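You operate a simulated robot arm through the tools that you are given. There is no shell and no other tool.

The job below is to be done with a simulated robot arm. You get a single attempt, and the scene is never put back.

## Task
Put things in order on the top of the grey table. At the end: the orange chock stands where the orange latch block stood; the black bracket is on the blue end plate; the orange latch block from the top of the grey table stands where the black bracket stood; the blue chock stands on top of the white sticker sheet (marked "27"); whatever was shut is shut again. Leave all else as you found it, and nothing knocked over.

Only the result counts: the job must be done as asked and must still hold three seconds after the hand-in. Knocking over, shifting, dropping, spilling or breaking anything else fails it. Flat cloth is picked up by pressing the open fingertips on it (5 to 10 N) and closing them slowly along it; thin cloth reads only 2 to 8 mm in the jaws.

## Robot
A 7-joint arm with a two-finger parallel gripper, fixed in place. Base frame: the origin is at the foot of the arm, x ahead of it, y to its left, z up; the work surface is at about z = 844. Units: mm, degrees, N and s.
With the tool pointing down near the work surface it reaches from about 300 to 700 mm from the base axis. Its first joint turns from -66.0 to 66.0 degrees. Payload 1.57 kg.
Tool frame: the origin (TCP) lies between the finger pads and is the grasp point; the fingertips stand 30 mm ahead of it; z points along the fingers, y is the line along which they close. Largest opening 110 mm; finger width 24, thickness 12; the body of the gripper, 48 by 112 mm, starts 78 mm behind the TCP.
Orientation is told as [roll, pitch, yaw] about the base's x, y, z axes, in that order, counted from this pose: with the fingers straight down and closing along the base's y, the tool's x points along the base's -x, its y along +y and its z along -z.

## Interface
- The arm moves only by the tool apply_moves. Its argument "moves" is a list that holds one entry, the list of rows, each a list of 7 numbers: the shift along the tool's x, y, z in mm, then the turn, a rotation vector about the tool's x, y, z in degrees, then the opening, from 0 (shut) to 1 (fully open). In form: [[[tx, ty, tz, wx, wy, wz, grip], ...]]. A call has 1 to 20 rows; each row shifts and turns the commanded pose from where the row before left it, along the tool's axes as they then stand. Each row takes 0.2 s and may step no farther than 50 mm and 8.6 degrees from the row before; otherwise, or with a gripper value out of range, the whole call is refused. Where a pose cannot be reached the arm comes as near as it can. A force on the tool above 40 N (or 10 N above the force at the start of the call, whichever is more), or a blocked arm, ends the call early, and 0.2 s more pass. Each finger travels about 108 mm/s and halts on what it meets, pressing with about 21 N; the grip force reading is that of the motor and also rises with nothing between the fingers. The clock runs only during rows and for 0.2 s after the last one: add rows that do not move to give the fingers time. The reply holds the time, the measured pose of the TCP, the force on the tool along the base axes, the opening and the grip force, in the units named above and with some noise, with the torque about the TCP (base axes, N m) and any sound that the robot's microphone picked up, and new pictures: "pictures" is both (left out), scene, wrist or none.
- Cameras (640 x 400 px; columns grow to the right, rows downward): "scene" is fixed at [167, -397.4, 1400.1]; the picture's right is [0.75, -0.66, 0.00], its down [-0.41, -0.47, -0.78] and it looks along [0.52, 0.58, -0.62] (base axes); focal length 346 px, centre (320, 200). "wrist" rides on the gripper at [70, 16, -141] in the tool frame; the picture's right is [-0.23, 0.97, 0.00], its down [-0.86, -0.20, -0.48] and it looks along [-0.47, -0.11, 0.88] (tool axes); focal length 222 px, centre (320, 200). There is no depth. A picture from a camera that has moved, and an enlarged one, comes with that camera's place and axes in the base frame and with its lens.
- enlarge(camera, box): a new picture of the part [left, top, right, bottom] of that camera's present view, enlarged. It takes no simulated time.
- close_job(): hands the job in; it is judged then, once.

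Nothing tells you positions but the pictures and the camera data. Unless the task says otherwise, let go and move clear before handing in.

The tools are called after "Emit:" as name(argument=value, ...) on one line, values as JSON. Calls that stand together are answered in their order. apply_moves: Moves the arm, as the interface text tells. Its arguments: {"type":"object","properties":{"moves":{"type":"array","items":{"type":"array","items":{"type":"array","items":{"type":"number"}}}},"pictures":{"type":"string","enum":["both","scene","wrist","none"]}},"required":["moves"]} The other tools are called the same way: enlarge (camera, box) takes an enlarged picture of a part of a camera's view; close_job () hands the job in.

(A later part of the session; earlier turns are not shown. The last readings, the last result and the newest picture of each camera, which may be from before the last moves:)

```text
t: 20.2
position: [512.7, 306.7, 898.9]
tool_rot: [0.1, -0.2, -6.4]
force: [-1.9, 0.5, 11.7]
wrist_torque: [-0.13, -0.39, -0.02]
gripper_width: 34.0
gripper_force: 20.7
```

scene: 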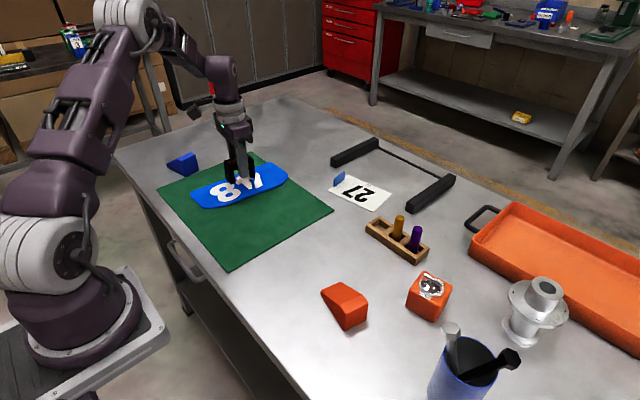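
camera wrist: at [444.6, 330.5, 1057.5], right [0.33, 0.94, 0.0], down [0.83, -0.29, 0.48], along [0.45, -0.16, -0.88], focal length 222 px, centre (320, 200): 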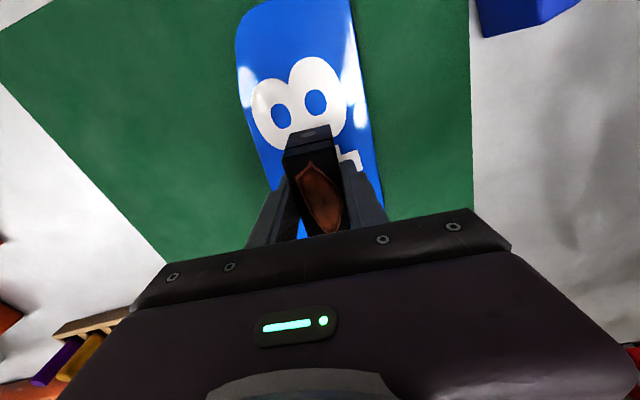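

Contact felt (~12 N). I ease back slightly, open gently and look before rising.

Emit:
apply_moves(moves=[[[0, 0, -0.8, 0, 0, 0, 0.1], [0, 0, 0, 0, 0, 0, 0.33], [0, 0, 0, 0, 0, 0, 0.36], [0, 0, 0, 0, 0, 0, 0.45], [0, 0, 0, 0, 0, 0, 0.6], [0, 0, 0, 0, 0, 0, 0.6]]])

Emit:
enlarge(camera="scene", box=[210, 150, 290, 210])

```text
t: 21.6
position: [511.7, 305.7, 898.2]
tool_rot: [0.0, 0.0, -6.4]
force: [-0.5, 0.4, 0.5]
wrist_torque: [-0.01, -0.03, 0.0]
gripper_width: 66.1
gripper_force: 0.1
camera wrist: at [444.5, 330.3, 1039.5], right [0.33, 0.94, 0.0], down [0.83, -0.29, 0.48], along [0.45, -0.16, -0.88], focal length 222 px, centre (320, 200)
```

scene: 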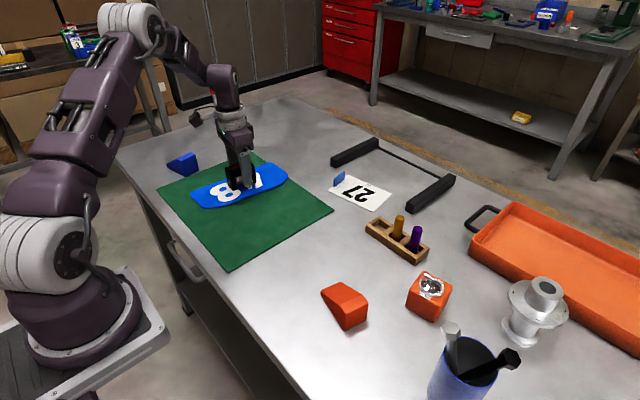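
wrist: 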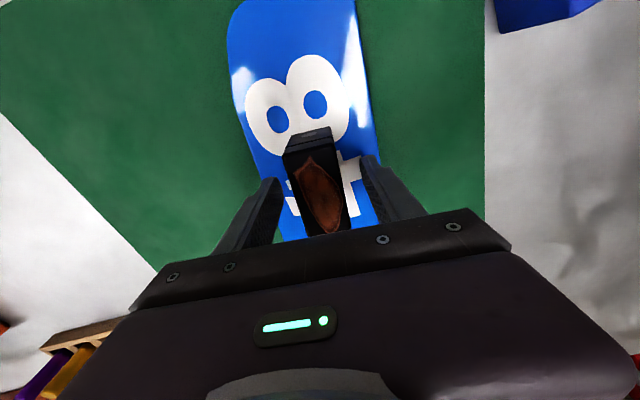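

```text
6.67 times, centred on (250, 180) of scene
camera zoom: at [167.0, -397.4, 1400.1], right [0.75, -0.66, 0.0], down [-0.41, -0.47, -0.78], along [0.52, 0.58, -0.62], focal length 2308 px, centre (787, 333)
```

zoom: 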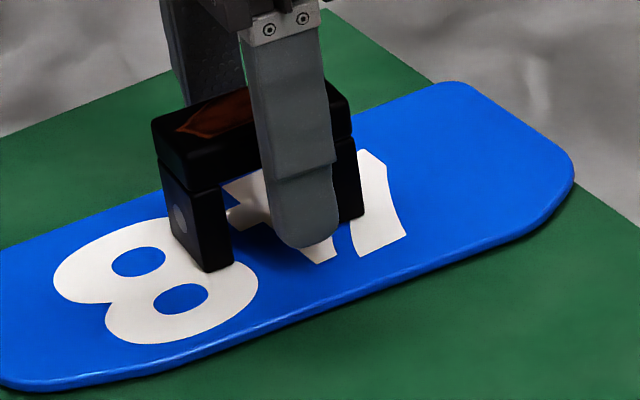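

The bracket stands on the plate. I rise and travel to above the latch block, turning to its yaw (~9.7°).

Emit:
apply_moves(moves=[[[0, 0, -20, 0, 0, 0, 0.6], [0, 0, -40, 0, 0, 0, 0.6], [0, 0, -40, 0, 0, 0, 0.6], [0, 0, -40, 0, 0, 0, 0.9], [0, 0, 0, 0, 0, -8.05, 0.9], [0, 0, 0, 0, 0, -8.05, 0.9], [3.18, -45.6, 0, 0, 0, 0, 0.9], [3.18, -45.6, 0, 0, 0, 0, 0.9], [3.18, -45.6, 0, 0, 0, 0, 0.9], [3.18, -45.6, 0, 0, 0, 0, 0.9], [3.18, -45.6, 0, 0, 0, 0, 0.9], [3.18, -45.6, 0, 0, 0, 0, 0.9], [3.18, -45.6, 0, 0, 0, 0, 0.9], [3.18, -45.6, 0, 0, 0, 0, 0.9], [3.18, -45.6, 0, 0, 0, 0, 0.9], [3.18, -45.6, 0, 0, 0, 0, 0.9], [3.18, -45.6, 0, 0, 0, 0, 0.9], [3.18, -45.6, 0, 0, 0, 0, 0.9], [0, 0, 0, 0, 0, 0, 0.9], [0, 0, 0, 0, 0, 0, 0.9]]])

Emit:
enlarge(camera="wrist", box=[240, 90, 400, 190])

Emit:
enlarge(camera="scene", box=[180, 130, 340, 230])

```text
t: 25.8
position: [565.2, -241.7, 1039.0]
tool_rot: [0.0, 0.0, 9.7]
force: [0.1, -0.5, 0.1]
wrist_torque: [-0.02, 0.01, 0.01]
gripper_width: 98.9
gripper_force: 0.2
camera wrist: at [494.6, -235.8, 1179.1], right [0.06, 1.0, 0.0], down [0.88, -0.05, 0.48], along [0.48, -0.03, -0.88], focal length 222 px, centre (320, 200)
```

scene: 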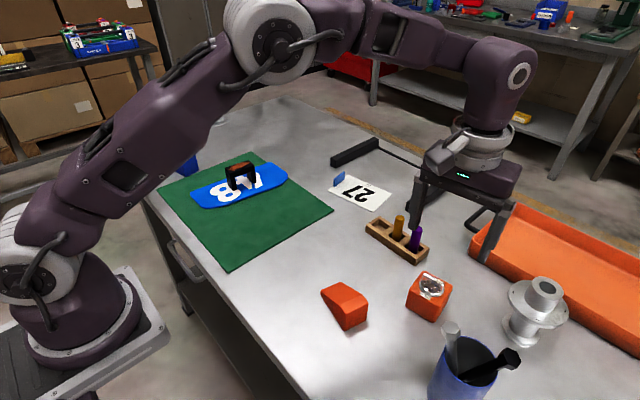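
wrist: 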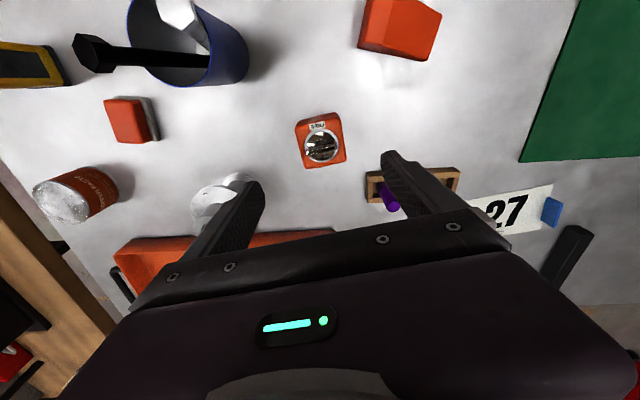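

```text
4.00 times, centred on (320, 140) of wrist
camera zoom: at [494.6, -235.8, 1179.1], right [0.06, 1.0, 0.0], down [0.88, -0.05, 0.48], along [0.48, -0.03, -0.88], focal length 888 px, centre (320, 440)
```

zoom: 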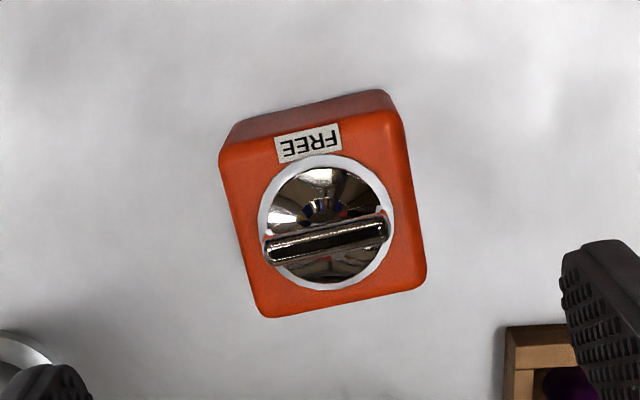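

```text
4.00 times, centred on (260, 180) of scene
camera zoom: at [167.0, -397.4, 1400.1], right [0.75, -0.66, 0.0], down [-0.41, -0.47, -0.78], along [0.52, 0.58, -0.62], focal length 1385 px, centre (560, 280)
```

zoom: 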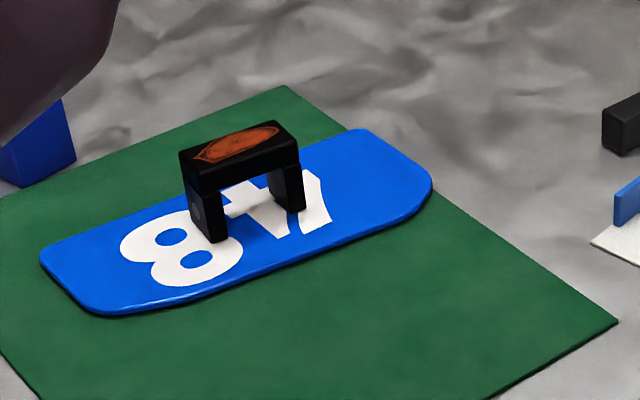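

The bracket stands well. The latch block centre is about (567.5,-238.8), yaw ~8.5°. I fine-align and descend around it.

Emit:
apply_moves(moves=[[[-2.3, 1.7, 0, 0, 0, 1.2, 0.9], [0, 0, 40, 0, 0, 0, 0.9], [0, 0, 40, 0, 0, 0, 0.9], [0, 0, 25, 0, 0, 0, 0.9], [0, 0, 0, 0, 0, 0, 0.9], [0, 0, 0, 0, 0, 0, 0.9]]])

Emit:
enlarge(camera="wrist", box=[200, 100, 440, 250])

Emit:
enlarge(camera="scene", box=[370, 220, 490, 340])

```text
t: 27.2
position: [567.7, -238.4, 932.0]
tool_rot: [0.0, 0.1, 8.4]
force: [-0.1, 0.5, 0.8]
wrist_torque: [0.0, 0.01, -0.01]
gripper_width: 99.0
gripper_force: 0.0
camera wrist: at [495.9, -231.1, 1072.6], right [0.08, 1.0, 0.0], down [0.88, -0.07, 0.48], along [0.48, -0.04, -0.88], focal length 222 px, centre (320, 200)
```

scene: 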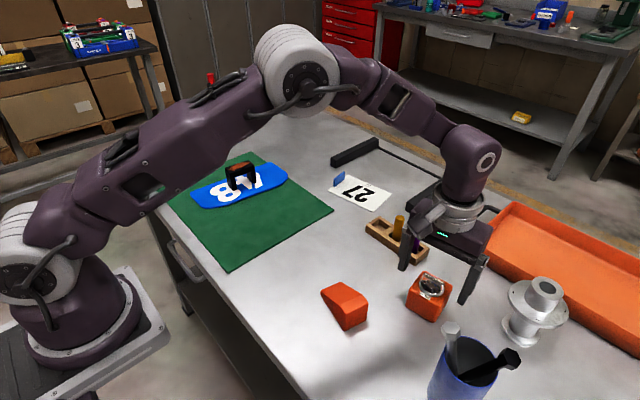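
wrist: 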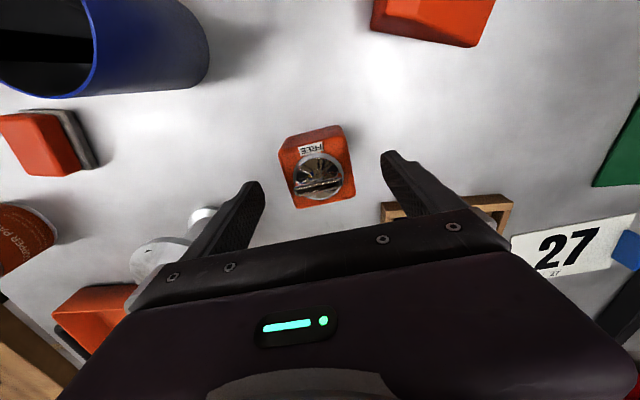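

```text
2.67 times, centred on (320, 175) of wrist
camera zoom: at [495.9, -231.1, 1072.6], right [0.08, 1.0, 0.0], down [0.88, -0.07, 0.48], along [0.48, -0.04, -0.88], focal length 592 px, centre (320, 267)
```

zoom: 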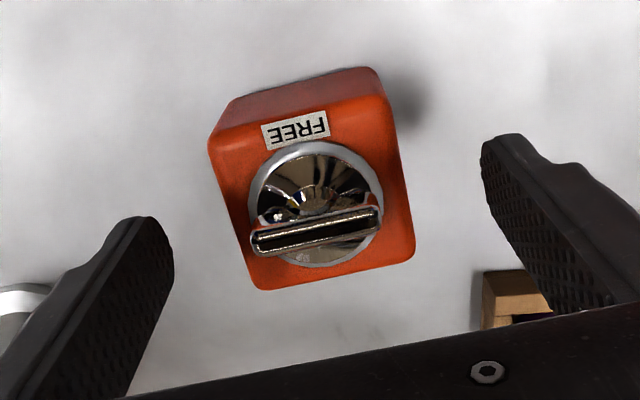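

```text
3.33 times, centred on (430, 280) of scene
camera zoom: at [167.0, -397.4, 1400.1], right [0.75, -0.66, 0.0], down [-0.41, -0.47, -0.78], along [0.52, 0.58, -0.62], focal length 1154 px, centre (-47, -67)
```

zoom: 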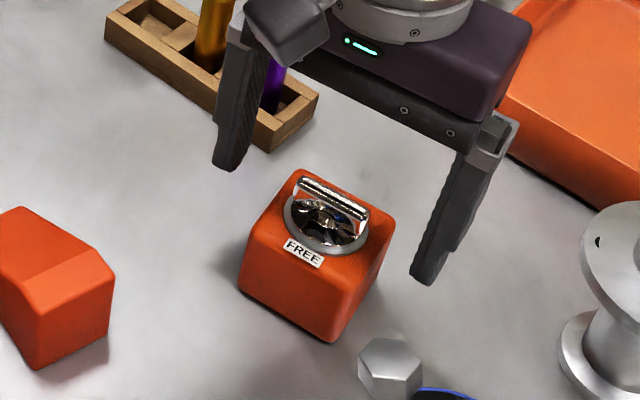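

Aligned well. I descend to grasp height and close.

Emit:
apply_moves(moves=[[[0, 0, 30, 0, 0, 0, 0.9], [0, 0, 21, 0, 0, 0, 0.9], [0, 0, 0, 0, 0, 0, 0.9], [0, 0, 0, 0, 0, 0, 0.65], [0, 0, 0, 0, 0, 0, 0.52], [0, 0, 0, 0, 0, 0, 0.4], [0, 0, 0, 0, 0, 0, 0.3], [0, 0, 0, 0, 0, 0, 0.3]]])

Emit:
enlarge(camera="wrist", box=[200, 100, 440, 250])

Emit:
enlarge(camera="scene", box=[370, 220, 490, 340])

```text
t: 29.0
position: [568.8, -241.0, 884.0]
tool_rot: [0.0, -0.1, 8.5]
force: [-0.1, -0.5, -0.1]
wrist_torque: [-0.01, 0.0, -0.03]
gripper_width: 59.6
gripper_force: 21.2
camera wrist: at [497.6, -232.6, 1024.4], right [0.08, 1.0, 0.0], down [0.88, -0.07, 0.48], along [0.48, -0.04, -0.88], focal length 222 px, centre (320, 200)
```

scene: 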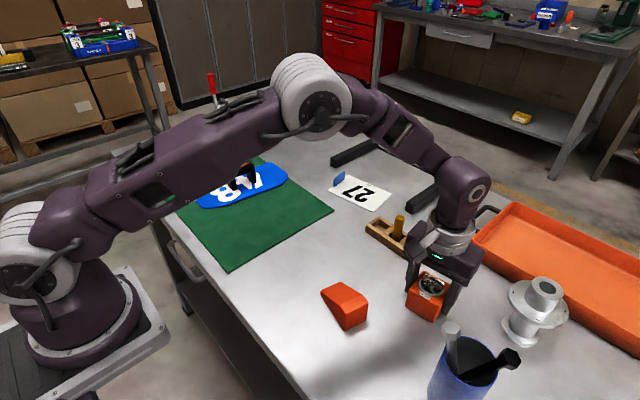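
wrist: 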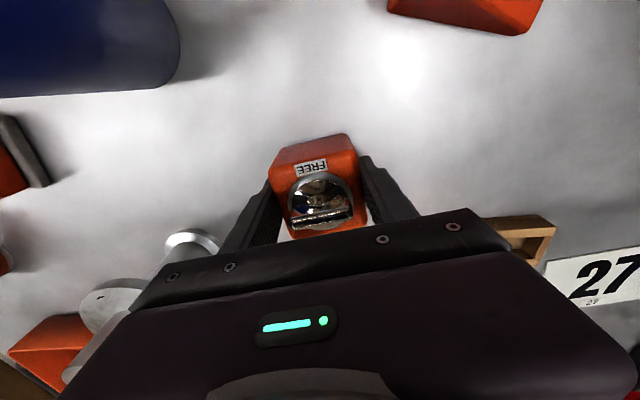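

```text
2.67 times, centred on (320, 175) of wrist
camera zoom: at [497.6, -232.6, 1024.4], right [0.08, 1.0, 0.0], down [0.88, -0.07, 0.48], along [0.48, -0.04, -0.88], focal length 592 px, centre (320, 267)
```

zoom: 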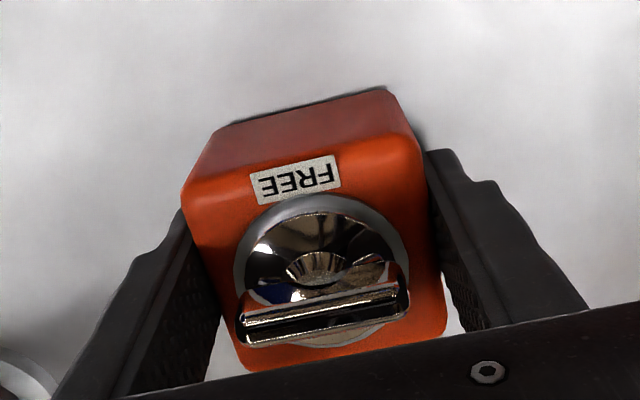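

```text
3.33 times, centred on (430, 280) of scene
camera zoom: at [167.0, -397.4, 1400.1], right [0.75, -0.66, 0.0], down [-0.41, -0.47, -0.78], along [0.52, 0.58, -0.62], focal length 1154 px, centre (-47, -67)
```

zoom: 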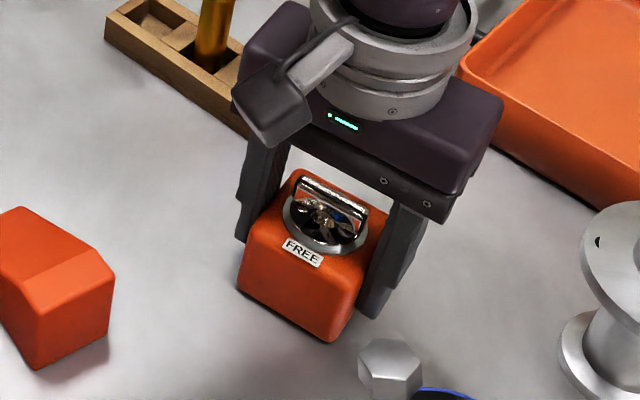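

Gripped at ~59.6 mm. I lift carefully and watch the force, in case it is held down.

Emit:
apply_moves(moves=[[[0, 0, -4, 0, 0, 0, 0.3], [0, 0, -6, 0, 0, 0, 0.3], [0, 0, 0, 0, 0, 0, 0.3]]])

Emit:
enlarge(camera="scene", box=[370, 220, 490, 340])

```text
t: 29.8
position: [569.4, -239.1, 893.3]
tool_rot: [0.0, 0.0, 8.4]
force: [0.6, 1.1, -2.6]
wrist_torque: [-0.01, 0.0, 0.0]
gripper_width: 59.9
gripper_force: 20.5
camera wrist: at [498.4, -231.7, 1034.4], right [0.08, 1.0, 0.0], down [0.88, -0.07, 0.48], along [0.48, -0.04, -0.88], focal length 222 px, centre (320, 200)
```

scene: 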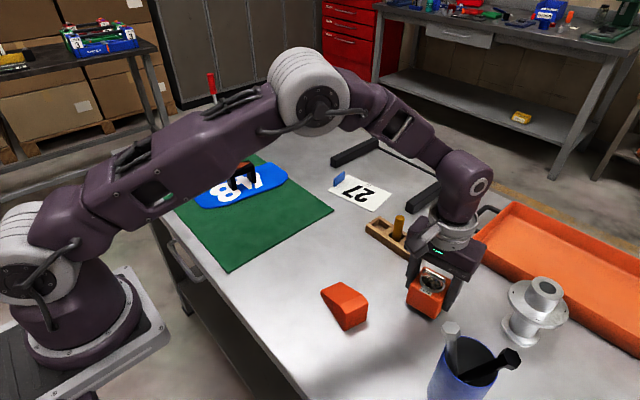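
wrist: 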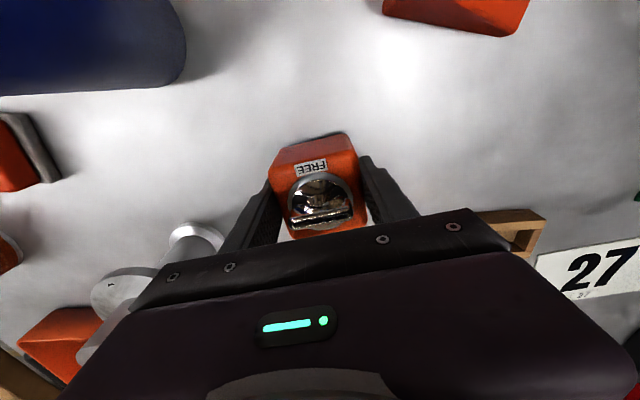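

```text
3.33 times, centred on (430, 280) of scene
camera zoom: at [167.0, -397.4, 1400.1], right [0.75, -0.66, 0.0], down [-0.41, -0.47, -0.78], along [0.52, 0.58, -0.62], focal length 1154 px, centre (-47, -67)
```

zoom: 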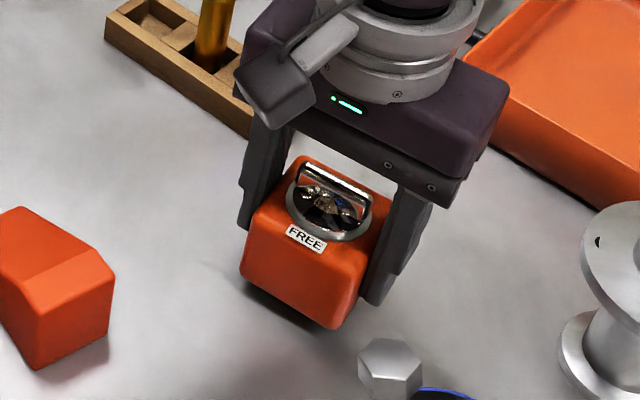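

It lifts freely (about 3 N). I carry it up and over to where the bracket stood, stopping a bit above.

Emit:
apply_moves(moves=[[[0, 0, -30, 0, 0, 0, 0.3], [0, 0, -40, 0, 0, 0, 0.3], [0, 0, -40, 0, 0, 0, 0.3], [-3.9, 42.2, 0, 0, 0, 0, 0.3], [-3.9, 42.2, 0, 0, 0, 0, 0.3], [-3.9, 42.2, 0, 0, 0, 0, 0.3], [-3.9, 42.2, 0, 0, 0, 0, 0.3], [-3.9, 42.2, 0, 0, 0, 0, 0.3], [-3.9, 42.2, 0, 0, 0, 0, 0.3], [-3.9, 42.2, 0, 0, 0, 0, 0.3], [0, 0, 0, 0, 0, 0, 0.3], [0, 0, 40, 0, 0, 0, 0.3], [0, 0, 40, 0, 0, 0, 0.3], [0, 0, 15, 0, 0, 0, 0.3], [0, 0, 0, 0, 0, 0, 0.3], [0, 0, 0, 0, 0, 0, 0.3]]])

Emit:
enlarge(camera="scene", box=[260, 140, 380, 240])

Emit:
enlarge(camera="wrist", box=[200, 100, 440, 250])

```text
t: 33.2
position: [551.7, 57.4, 908.2]
tool_rot: [0.1, 0.1, 8.5]
force: [0.1, 0.0, -2.2]
wrist_torque: [-0.02, -0.01, -0.01]
gripper_width: 60.1
gripper_force: 21.1
camera wrist: at [480.4, 64.5, 1048.5], right [0.08, 1.0, 0.0], down [0.88, -0.07, 0.48], along [0.48, -0.04, -0.88], focal length 222 px, centre (320, 200)
```

scene: 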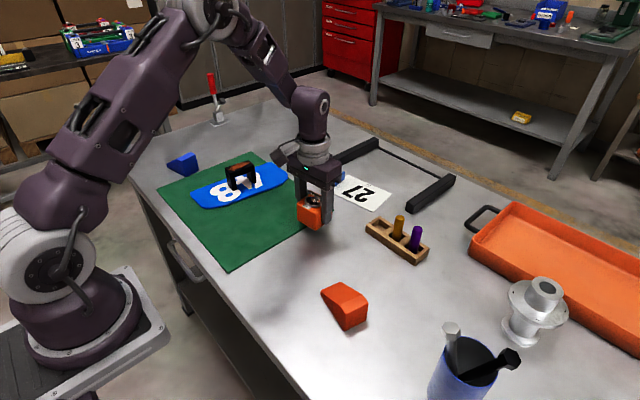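
wrist: 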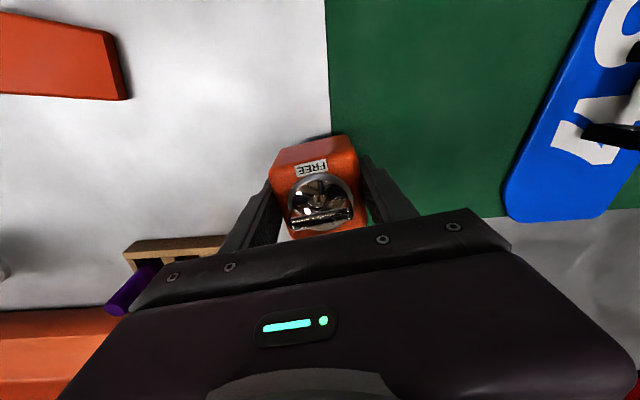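

```text
4.00 times, centred on (320, 190) of scene
camera zoom: at [167.0, -397.4, 1400.1], right [0.75, -0.66, 0.0], down [-0.41, -0.47, -0.78], along [0.52, 0.58, -0.62], focal length 1385 px, centre (320, 240)
```

zoom: 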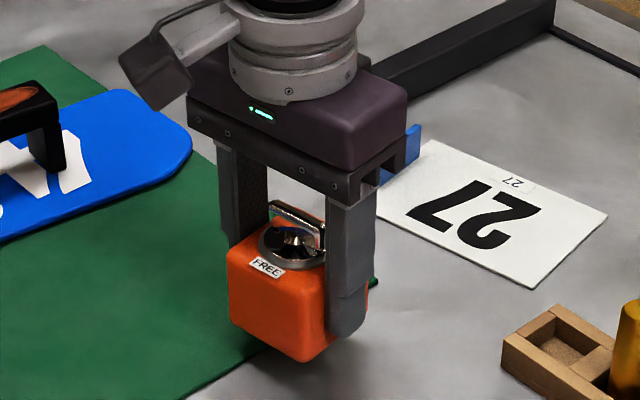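

```text
2.67 times, centred on (320, 175) of wrist
camera zoom: at [480.4, 64.5, 1048.5], right [0.08, 1.0, 0.0], down [0.88, -0.07, 0.48], along [0.48, -0.04, -0.88], focal length 592 px, centre (320, 267)
```

zoom: 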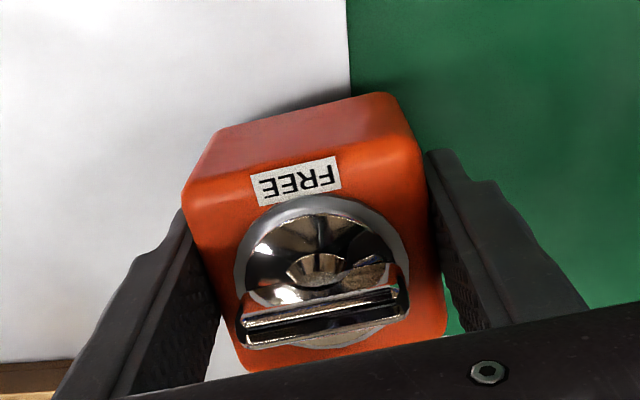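

Over the spot. I lower gently to contact.

Emit:
apply_moves(moves=[[[0, 0, 10, 0, 0, 0, 0.3], [0, 0, 6, 0, 0, 0, 0.3], [0, 0, 3, 0, 0, 0, 0.3], [0, 0, 1.5, 0, 0, 0, 0.3], [0, 0, 0, 0, 0, 0, 0.3]]], pictures="none")

```text
t: 34.4
position: [550.5, 57.0, 889.3]
tool_rot: [0.1, 0.0, 8.5]
force: [-0.7, 0.1, -1.4]
wrist_torque: [-0.05, -0.03, 0.0]
gripper_width: 59.8
gripper_force: 20.8
```

Emit:
apply_moves(moves=[[[0, 0, 1, 0, 0, 0, 0.3], [0, 0, 1, 0, 0, 0, 0.3], [0, 0, 0, 0, 0, 0, 0.3]]], pictures="none")

```text
t: 35.2
position: [551.2, 56.7, 888.2]
tool_rot: [0.0, 0.0, 8.5]
force: [-6.0, -4.7, 17.1]
wrist_torque: [0.22, 0.04, 0.22]
gripper_width: 60.0
gripper_force: 21.1
```

Contact felt with the mat edge. I ease up a little and release gently.

Emit:
apply_moves(moves=[[[0, 0, -0.8, 0, 0, 0, 0.3], [0, 0, 0, 0, 0, 0, 0.56], [0, 0, 0, 0, 0, 0, 0.6], [0, 0, 0, 0, 0, 0, 0.7], [0, 0, 0, 0, 0, 0, 0.85], [0, 0, 0, 0, 0, 0, 0.85]]])

Emit:
enlarge(camera="scene", box=[260, 140, 380, 240])

Emit:
enlarge(camera="wrist", box=[200, 100, 440, 250])

```text
t: 36.6
position: [552.6, 57.5, 887.0]
tool_rot: [0.0, 0.0, 8.4]
force: [-0.4, 0.5, 0.2]
wrist_torque: [-0.01, 0.01, -0.01]
gripper_width: 93.8
gripper_force: 0.1
camera wrist: at [480.6, 64.8, 1027.6], right [0.08, 1.0, 0.0], down [0.88, -0.07, 0.48], along [0.48, -0.04, -0.88], focal length 222 px, centre (320, 200)
```

scene: 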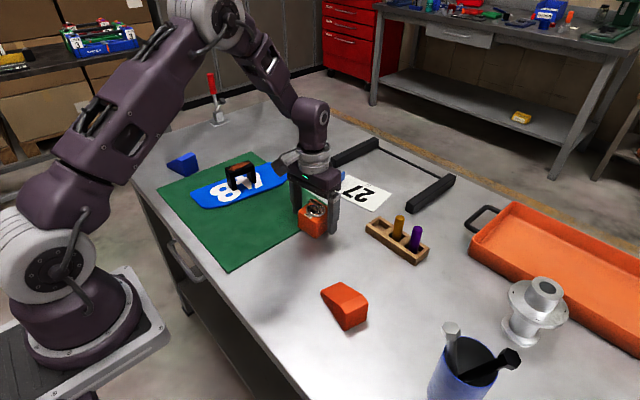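
wrist: 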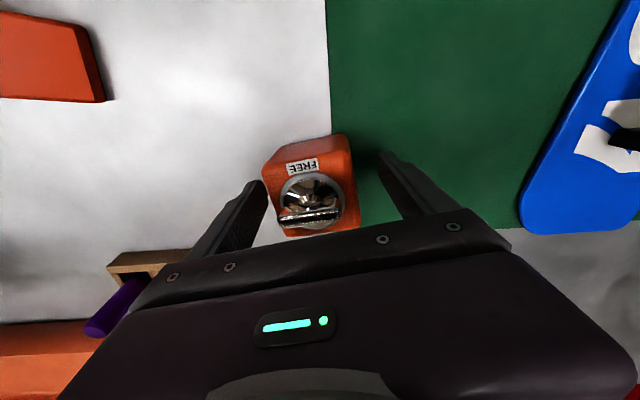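

```text
4.00 times, centred on (320, 190) of scene
camera zoom: at [167.0, -397.4, 1400.1], right [0.75, -0.66, 0.0], down [-0.41, -0.47, -0.78], along [0.52, 0.58, -0.62], focal length 1385 px, centre (320, 240)
```

zoom: 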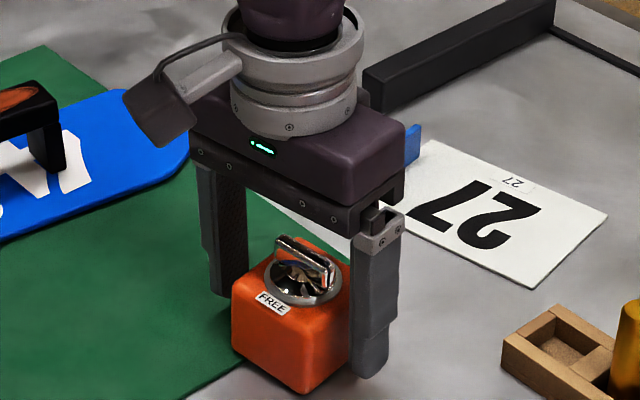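

```text
2.67 times, centred on (320, 175) of wrist
camera zoom: at [480.6, 64.8, 1027.6], right [0.08, 1.0, 0.0], down [0.88, -0.07, 0.48], along [0.48, -0.04, -0.88], focal length 592 px, centre (320, 267)
```

zoom: 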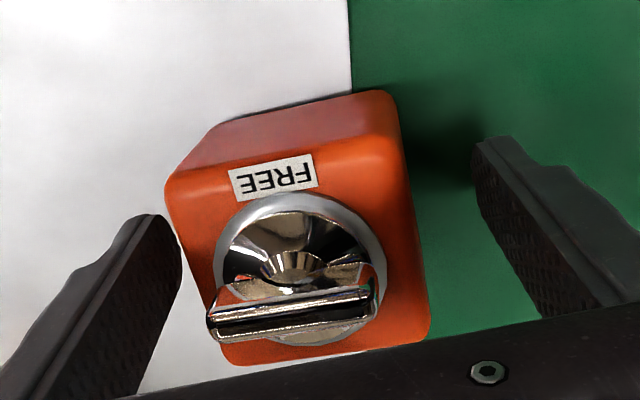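

The latch block stands (slightly leaning on the mat edge, as that spot straddles it). I rise and go over the orange chock, turning the gripper to close across its width.

Emit:
apply_moves(moves=[[[0, 0, -15, 0, 0, 0, 0.85], [0, 0, -40, 0, 0, 0, 0.85], [0, 0, -40, 0, 0, 0, 0.85], [0, 0, -40, 0, 0, 0, 0.85], [26.9, -38.1, 0, 0, 0, 0, 0.85], [26.9, -38.1, 0, 0, 0, 0, 0.85], [26.9, -38.1, 0, 0, 0, 0, 0.85], [26.9, -38.1, 0, 0, 0, 0, 0.85], [26.9, -38.1, 0, 0, 0, 0, 0.85], [0, 0, 0, 0, 0, 8.58, 0.85], [0, 0, 0, 0, 0, 8.58, 0.85], [0, 0, 0, 0, 0, 8.58, 0.85], [0, 0, 0, 0, 0, 8.58, 0.85], [0, 0, 0, 0, 0, 8.58, 0.85], [0, 0, 0, 0, 0, 8.58, 0.85], [0, 0, 0, 0, 0, 8.58, 0.85], [0, 0, 0, 0, 0, 8.58, 0.85], [0, 0, 0, 0, 0, 8.58, 0.85], [0, 0, 0, 0, 0, 8.58, 0.85], [0, 0, 0, 0, 0, 8.58, 0.85]]], pictures="scene")

Emit:
enlarge(camera="scene", box=[260, 140, 380, 240])

```text
t: 40.8
position: [447.1, -150.6, 1022.9]
tool_rot: [0.0, -0.1, -85.9]
force: [0.2, 0.2, 0.5]
wrist_torque: [-0.01, -0.04, 0.01]
gripper_width: 93.3
gripper_force: 0.1
```

scene: 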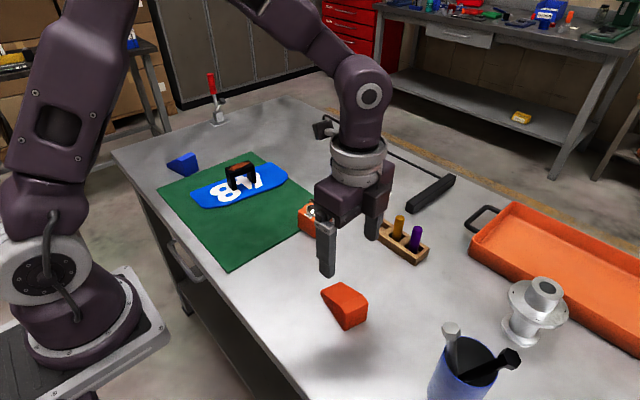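

```text
4.00 times, centred on (320, 190) of scene
camera zoom: at [167.0, -397.4, 1400.1], right [0.75, -0.66, 0.0], down [-0.41, -0.47, -0.78], along [0.52, 0.58, -0.62], focal length 1385 px, centre (320, 240)
```

zoom: 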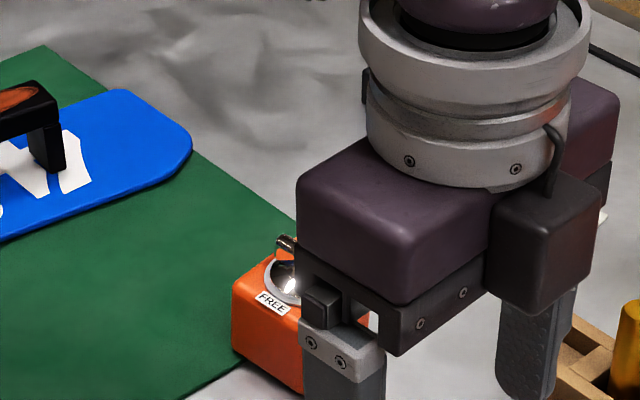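

Emit:
apply_moves(moves=[[[0, 0, 0, 0, 0, 8.58, 0.85], [0, 0, 0, 0, 0, 8.58, 0.85], [0, 0, 0, 0, 0, 0, 0.85], [0, 0, 0, 0, 0, 0, 0.85]]], pictures="wrist")

Emit:
enlarge(camera="wrist", box=[240, 90, 400, 190])

```text
t: 41.8
position: [447.5, -151.8, 1022.1]
tool_rot: [0.0, 0.1, -103.1]
force: [-1.4, 0.0, -0.1]
wrist_torque: [0.02, 0.0, 0.0]
gripper_width: 93.5
gripper_force: 0.1
camera wrist: at [478.8, -85.8, 1162.3], right [0.9, -0.44, 0.0], down [-0.39, -0.79, 0.48], along [-0.21, -0.43, -0.88], focal length 222 px, centre (320, 200)
```

wrist: 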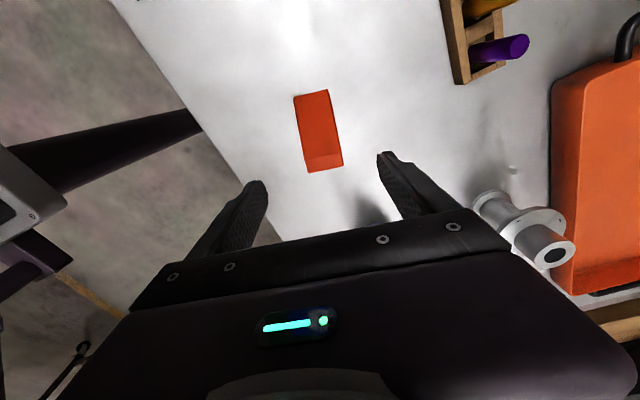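

```text
4.00 times, centred on (320, 140) of wrist
camera zoom: at [478.8, -85.8, 1162.3], right [0.9, -0.44, 0.0], down [-0.39, -0.79, 0.48], along [-0.21, -0.43, -0.88], focal length 888 px, centre (320, 440)
```

zoom: 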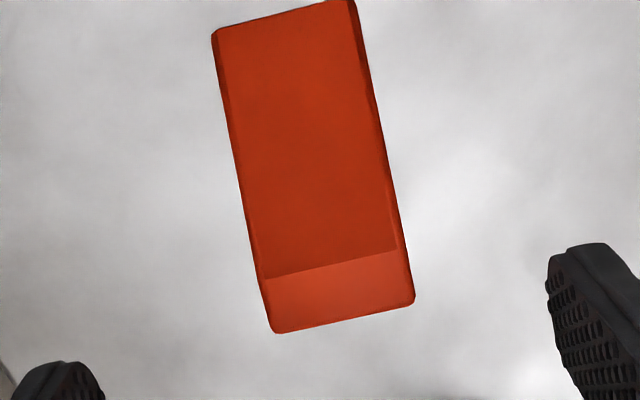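

The chock centre is about (450,-139), 45 x 87 mm, tall end towards -y; the fingers are aligned. I descend and grip it near its tall end.

Emit:
apply_moves(moves=[[[0, 1.0, 0, 0, 0, 0, 0.85], [0, 0, 40, 0, 0, 0, 0.85], [0, 0, 40, 0, 0, 0, 0.85], [0, 0, 40, 0, 0, 0, 0.85], [0, 0, 22, 0, 0, 0, 0.85], [0, 0, 0, 0, 0, 0, 0.85], [0, 0, 0, 0, 0, 0, 0.6], [0, 0, 0, 0, 0, 0, 0.42], [0, 0, 0, 0, 0, 0, 0.3], [0, 0, 0, 0, 0, 0, 0.2], [0, 0, 0, 0, 0, 0, 0.2]]])

Emit:
enlarge(camera="wrist", box=[200, 100, 440, 250])

Emit:
enlarge(camera="scene", box=[280, 220, 400, 340])

```text
t: 44.2
position: [448.4, -152.2, 878.5]
tool_rot: [0.0, 0.0, -103.0]
force: [0.8, -0.5, -0.5]
wrist_torque: [0.0, 0.02, -0.02]
gripper_width: 47.8
gripper_force: 20.4
camera wrist: at [481.0, -87.3, 1019.0], right [0.9, -0.44, 0.0], down [-0.39, -0.79, 0.48], along [-0.21, -0.43, -0.88], focal length 222 px, centre (320, 200)
```

scene: 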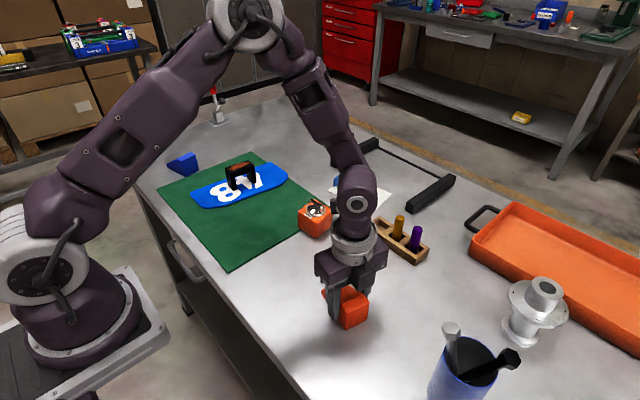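
wrist: 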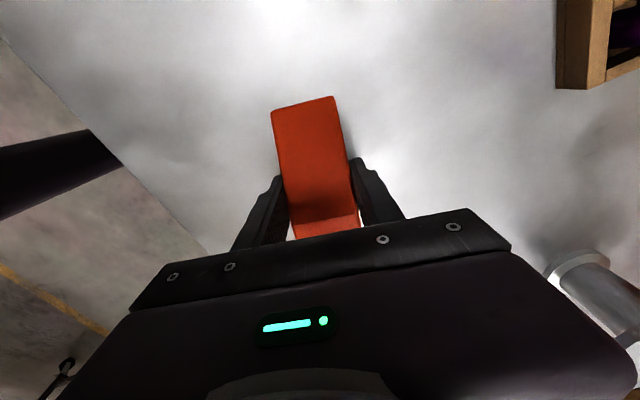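

```text
2.67 times, centred on (320, 175) of wrist
camera zoom: at [481.0, -87.3, 1019.0], right [0.9, -0.44, 0.0], down [-0.39, -0.79, 0.48], along [-0.21, -0.43, -0.88], focal length 592 px, centre (320, 267)
```

zoom: 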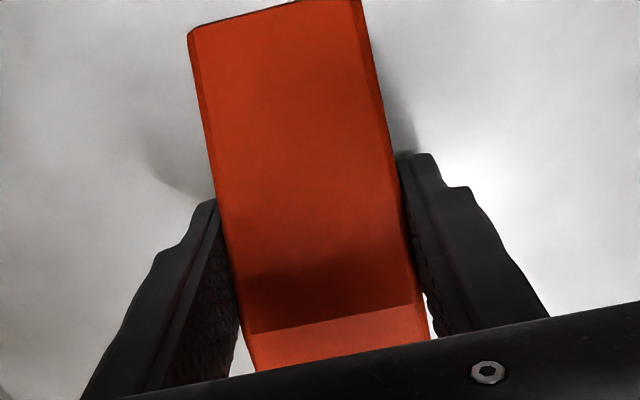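

```text
3.33 times, centred on (340, 280) of scene
camera zoom: at [167.0, -397.4, 1400.1], right [0.75, -0.66, 0.0], down [-0.41, -0.47, -0.78], along [0.52, 0.58, -0.62], focal length 1154 px, centre (253, -67)
```

zoom: 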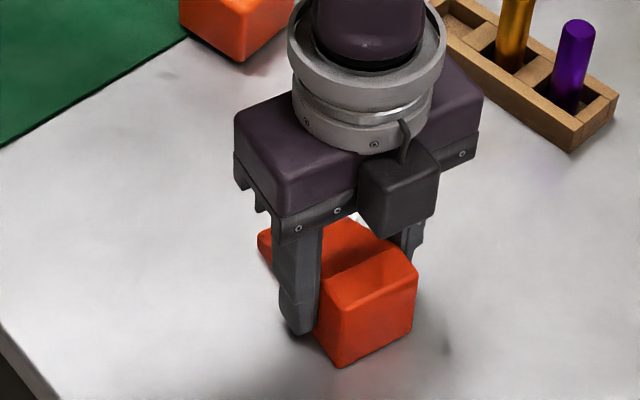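

Gripped at 47.8 mm. I lift and carry the chock to where the latch block stood, keeping its orientation, and stop just above the table.

Emit:
apply_moves(moves=[[[0, 0, -10, 0, 0, 0, 0.2], [0, 0, -30, 0, 0, 0, 0.2], [0, 0, -40, 0, 0, 0, 0.2], [-17.5, 34.25, 0, 0, 0, 0, 0.2], [-17.5, 34.25, 0, 0, 0, 0, 0.2], [-17.5, 34.25, 0, 0, 0, 0, 0.2], [-17.5, 34.25, 0, 0, 0, 0, 0.2], [0, 0, 0, 0, 0, 0, 0.2], [0, 0, 40, 0, 0, 0, 0.2], [0, 0, 20, 0, 0, 0, 0.2], [0, 0, 10, 0, 0, 0, 0.2], [0, 0, 0, 0, 0, 0, 0.2], [0, 0, 0, 0, 0, 0, 0.2]]])

Emit:
enlarge(camera="scene", box=[370, 220, 490, 340])

Emit:
enlarge(camera="wrist", box=[200, 60, 440, 210])

```text
t: 47.0
position: [566.0, -250.3, 888.0]
tool_rot: [0.0, -0.1, -103.0]
force: [0.5, -0.1, -0.4]
wrist_torque: [-0.03, -0.01, 0.0]
gripper_width: 47.7
gripper_force: 20.8
camera wrist: at [596.7, -184.0, 1028.5], right [0.9, -0.44, 0.0], down [-0.39, -0.79, 0.48], along [-0.21, -0.43, -0.88], focal length 222 px, centre (320, 200)
```

scene: 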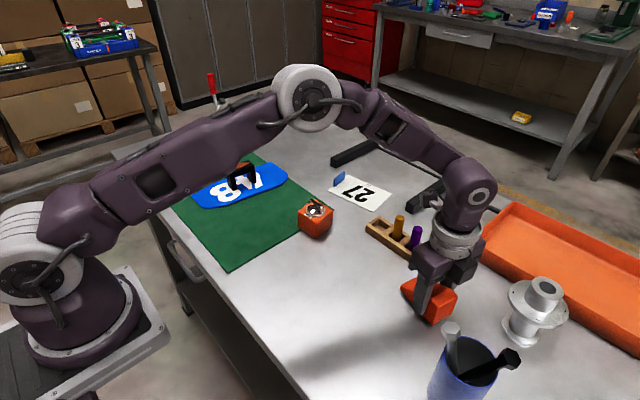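
wrist: 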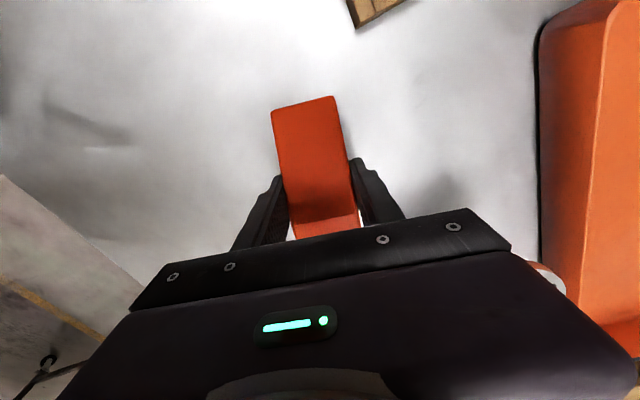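

```text
3.33 times, centred on (430, 280) of scene
camera zoom: at [167.0, -397.4, 1400.1], right [0.75, -0.66, 0.0], down [-0.41, -0.47, -0.78], along [0.52, 0.58, -0.62], focal length 1154 px, centre (-47, -67)
```

zoom: 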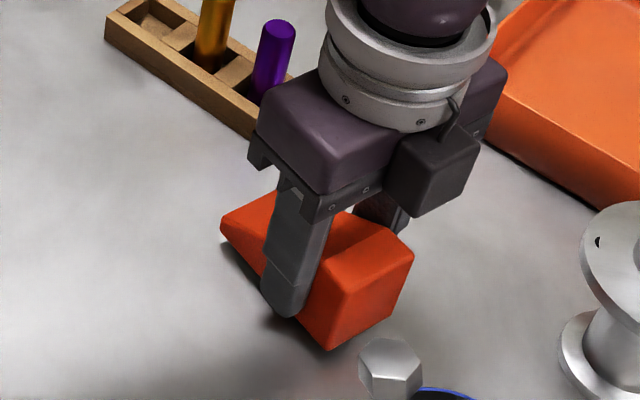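

```text
2.67 times, centred on (320, 135) of wrist
camera zoom: at [596.7, -184.0, 1028.5], right [0.9, -0.44, 0.0], down [-0.39, -0.79, 0.48], along [-0.21, -0.43, -0.88], focal length 592 px, centre (320, 373)
```

zoom: 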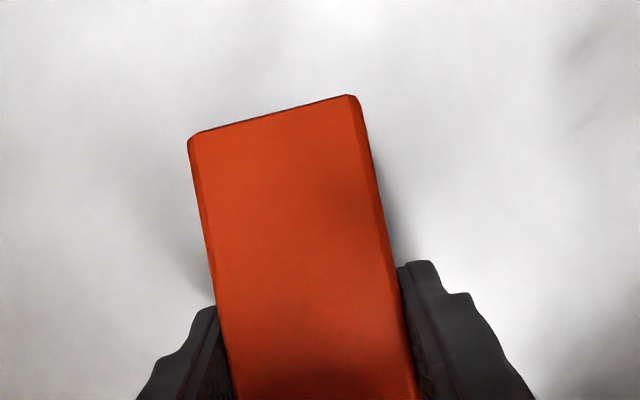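

Emit:
apply_moves(moves=[[[0, 0, 5, 0, 0, 0, 0.2], [0, 0, 3, 0, 0, 0, 0.2], [0, 0, 1, 0, 0, 0, 0.2], [0, 0, 0, 0, 0, 0, 0.2]]], pictures="none")

```text
t: 48.0
position: [565.2, -249.4, 881.0]
tool_rot: [0.0, 0.0, -103.0]
force: [-0.5, 0.5, -1.9]
wrist_torque: [-0.05, 0.01, 0.03]
gripper_width: 47.6
gripper_force: 20.8
```

Emit:
apply_moves(moves=[[[0, 0, 1, 0, 0, 0, 0.2], [0, 0, 0.7, 0, 0, 0, 0.2], [0, 0, 0, 0, 0, 0, 0.2]]], pictures="none")

```text
t: 48.8
position: [564.5, -251.4, 878.7]
tool_rot: [0.0, -0.1, -102.9]
force: [0.8, 0.9, -0.8]
wrist_torque: [0.02, 0.0, -0.01]
gripper_width: 47.8
gripper_force: 21.1
```

Emit:
apply_moves(moves=[[[0, 0, 0.7, 0, 0, 0, 0.2], [0, 0, 0.7, 0, 0, 0, 0.2], [0, 0, 0, 0, 0, 0, 0.2]]], pictures="scene")

Emit:
enlarge(camera="scene", box=[400, 260, 480, 340])

```text
t: 49.6
position: [564.9, -250.1, 877.8]
tool_rot: [0.2, -0.1, -103.0]
force: [-2.1, -2.4, 15.8]
wrist_torque: [0.01, 0.15, 0.03]
gripper_width: 47.6
gripper_force: 21.1
```

scene: 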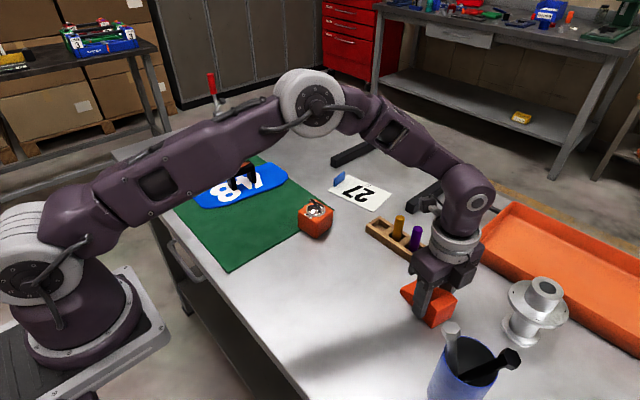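

```text
5.00 times, centred on (440, 300) of scene
camera zoom: at [166.7, -397.3, 1400.2], right [0.75, -0.66, 0.0], down [-0.41, -0.47, -0.78], along [0.52, 0.58, -0.62], focal length 1731 px, centre (-280, -300)
```

zoom: 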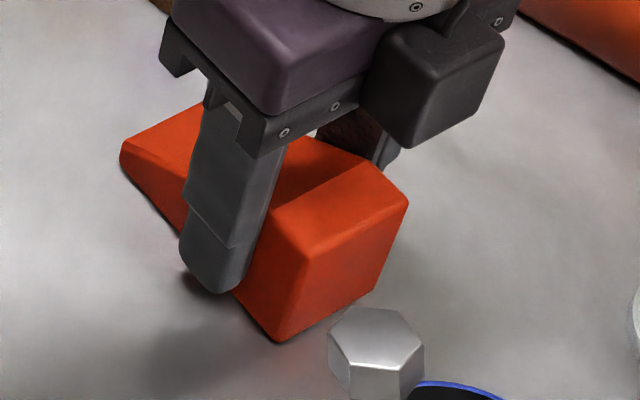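

Contact felt. I ease up a touch, release, and rise.

Emit:
apply_moves(moves=[[[0, 0, -0.7, 0, 0, 0, 0.2], [0, 0, 0, 0, 0, 0, 0.45], [0, 0, 0, 0, 0, 0, 0.5], [0, 0, 0, 0, 0, 0, 0.6], [0, 0, 0, 0, 0, 0, 0.7], [0, 0, 0, 0, 0, 0, 0.7], [0, 0, -15, 0, 0, 0, 0.7], [0, 0, -40, 0, 0, 0, 0.7], [0, 0, -40, 0, 0, 0, 0.7], [0, 0, -40, 0, 0, 0, 0.7], [0, 0, -20, 0, 0, 0, 0.7], [0, 0, 0, 0, 0, 0, 0.7]]])

Emit:
enlarge(camera="scene", box=[380, 240, 480, 340])

Emit:
enlarge(camera="wrist", box=[200, 60, 440, 210])

Emit:
enlarge(camera="scene", box=[270, 160, 390, 260])

```text
t: 52.2
position: [563.0, -248.1, 1034.3]
tool_rot: [0.1, 0.1, -103.0]
force: [0.4, -0.8, -0.5]
wrist_torque: [0.0, -0.01, 0.0]
gripper_width: 77.3
gripper_force: 0.1
camera wrist: at [595.4, -183.4, 1174.0], right [0.9, -0.44, 0.0], down [-0.39, -0.79, 0.48], along [-0.21, -0.43, -0.88], focal length 222 px, centre (320, 200)
```

scene: 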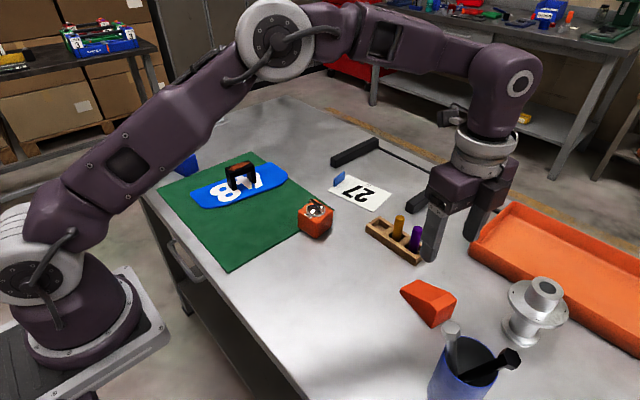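
wrist: 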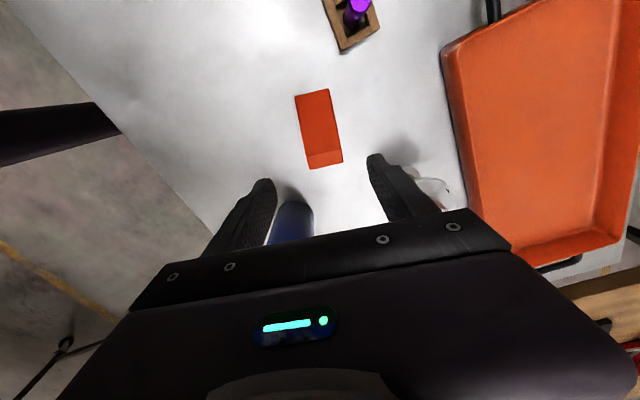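

```text
4.00 times, centred on (430, 290) of scene
camera zoom: at [167.0, -397.4, 1400.1], right [0.75, -0.66, 0.0], down [-0.41, -0.47, -0.78], along [0.52, 0.58, -0.62], focal length 1385 px, centre (-120, -160)
```

zoom: 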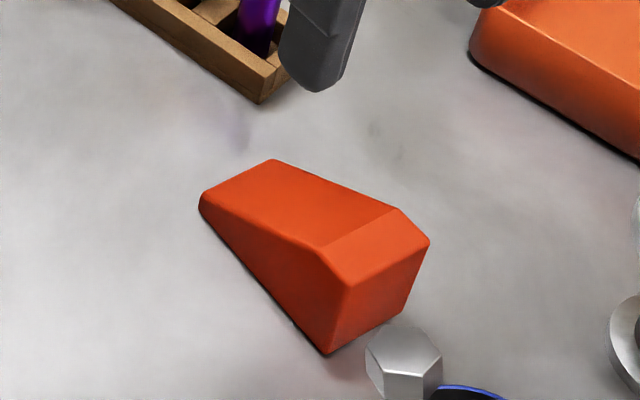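

```text
2.67 times, centred on (320, 135) of wrist
camera zoom: at [595.4, -183.4, 1174.0], right [0.9, -0.44, 0.0], down [-0.39, -0.79, 0.48], along [-0.21, -0.43, -0.88], focal length 592 px, centre (320, 373)
```

zoom: 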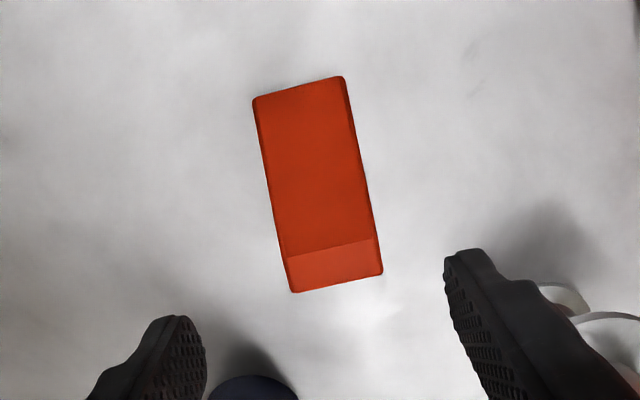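

```text
4.00 times, centred on (330, 210) of scene
camera zoom: at [167.0, -397.4, 1400.1], right [0.75, -0.66, 0.0], down [-0.41, -0.47, -0.78], along [0.52, 0.58, -0.62], focal length 1385 px, centre (280, 160)
```

zoom: 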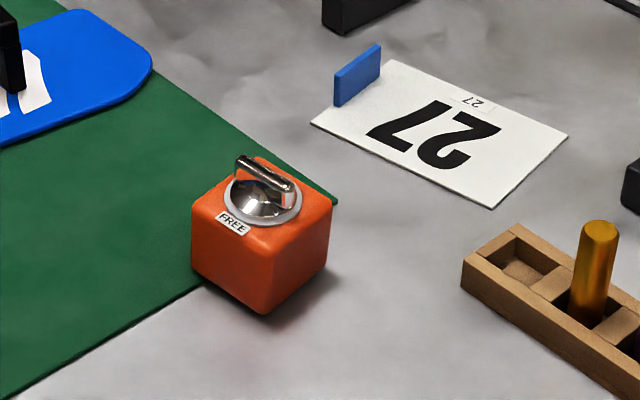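

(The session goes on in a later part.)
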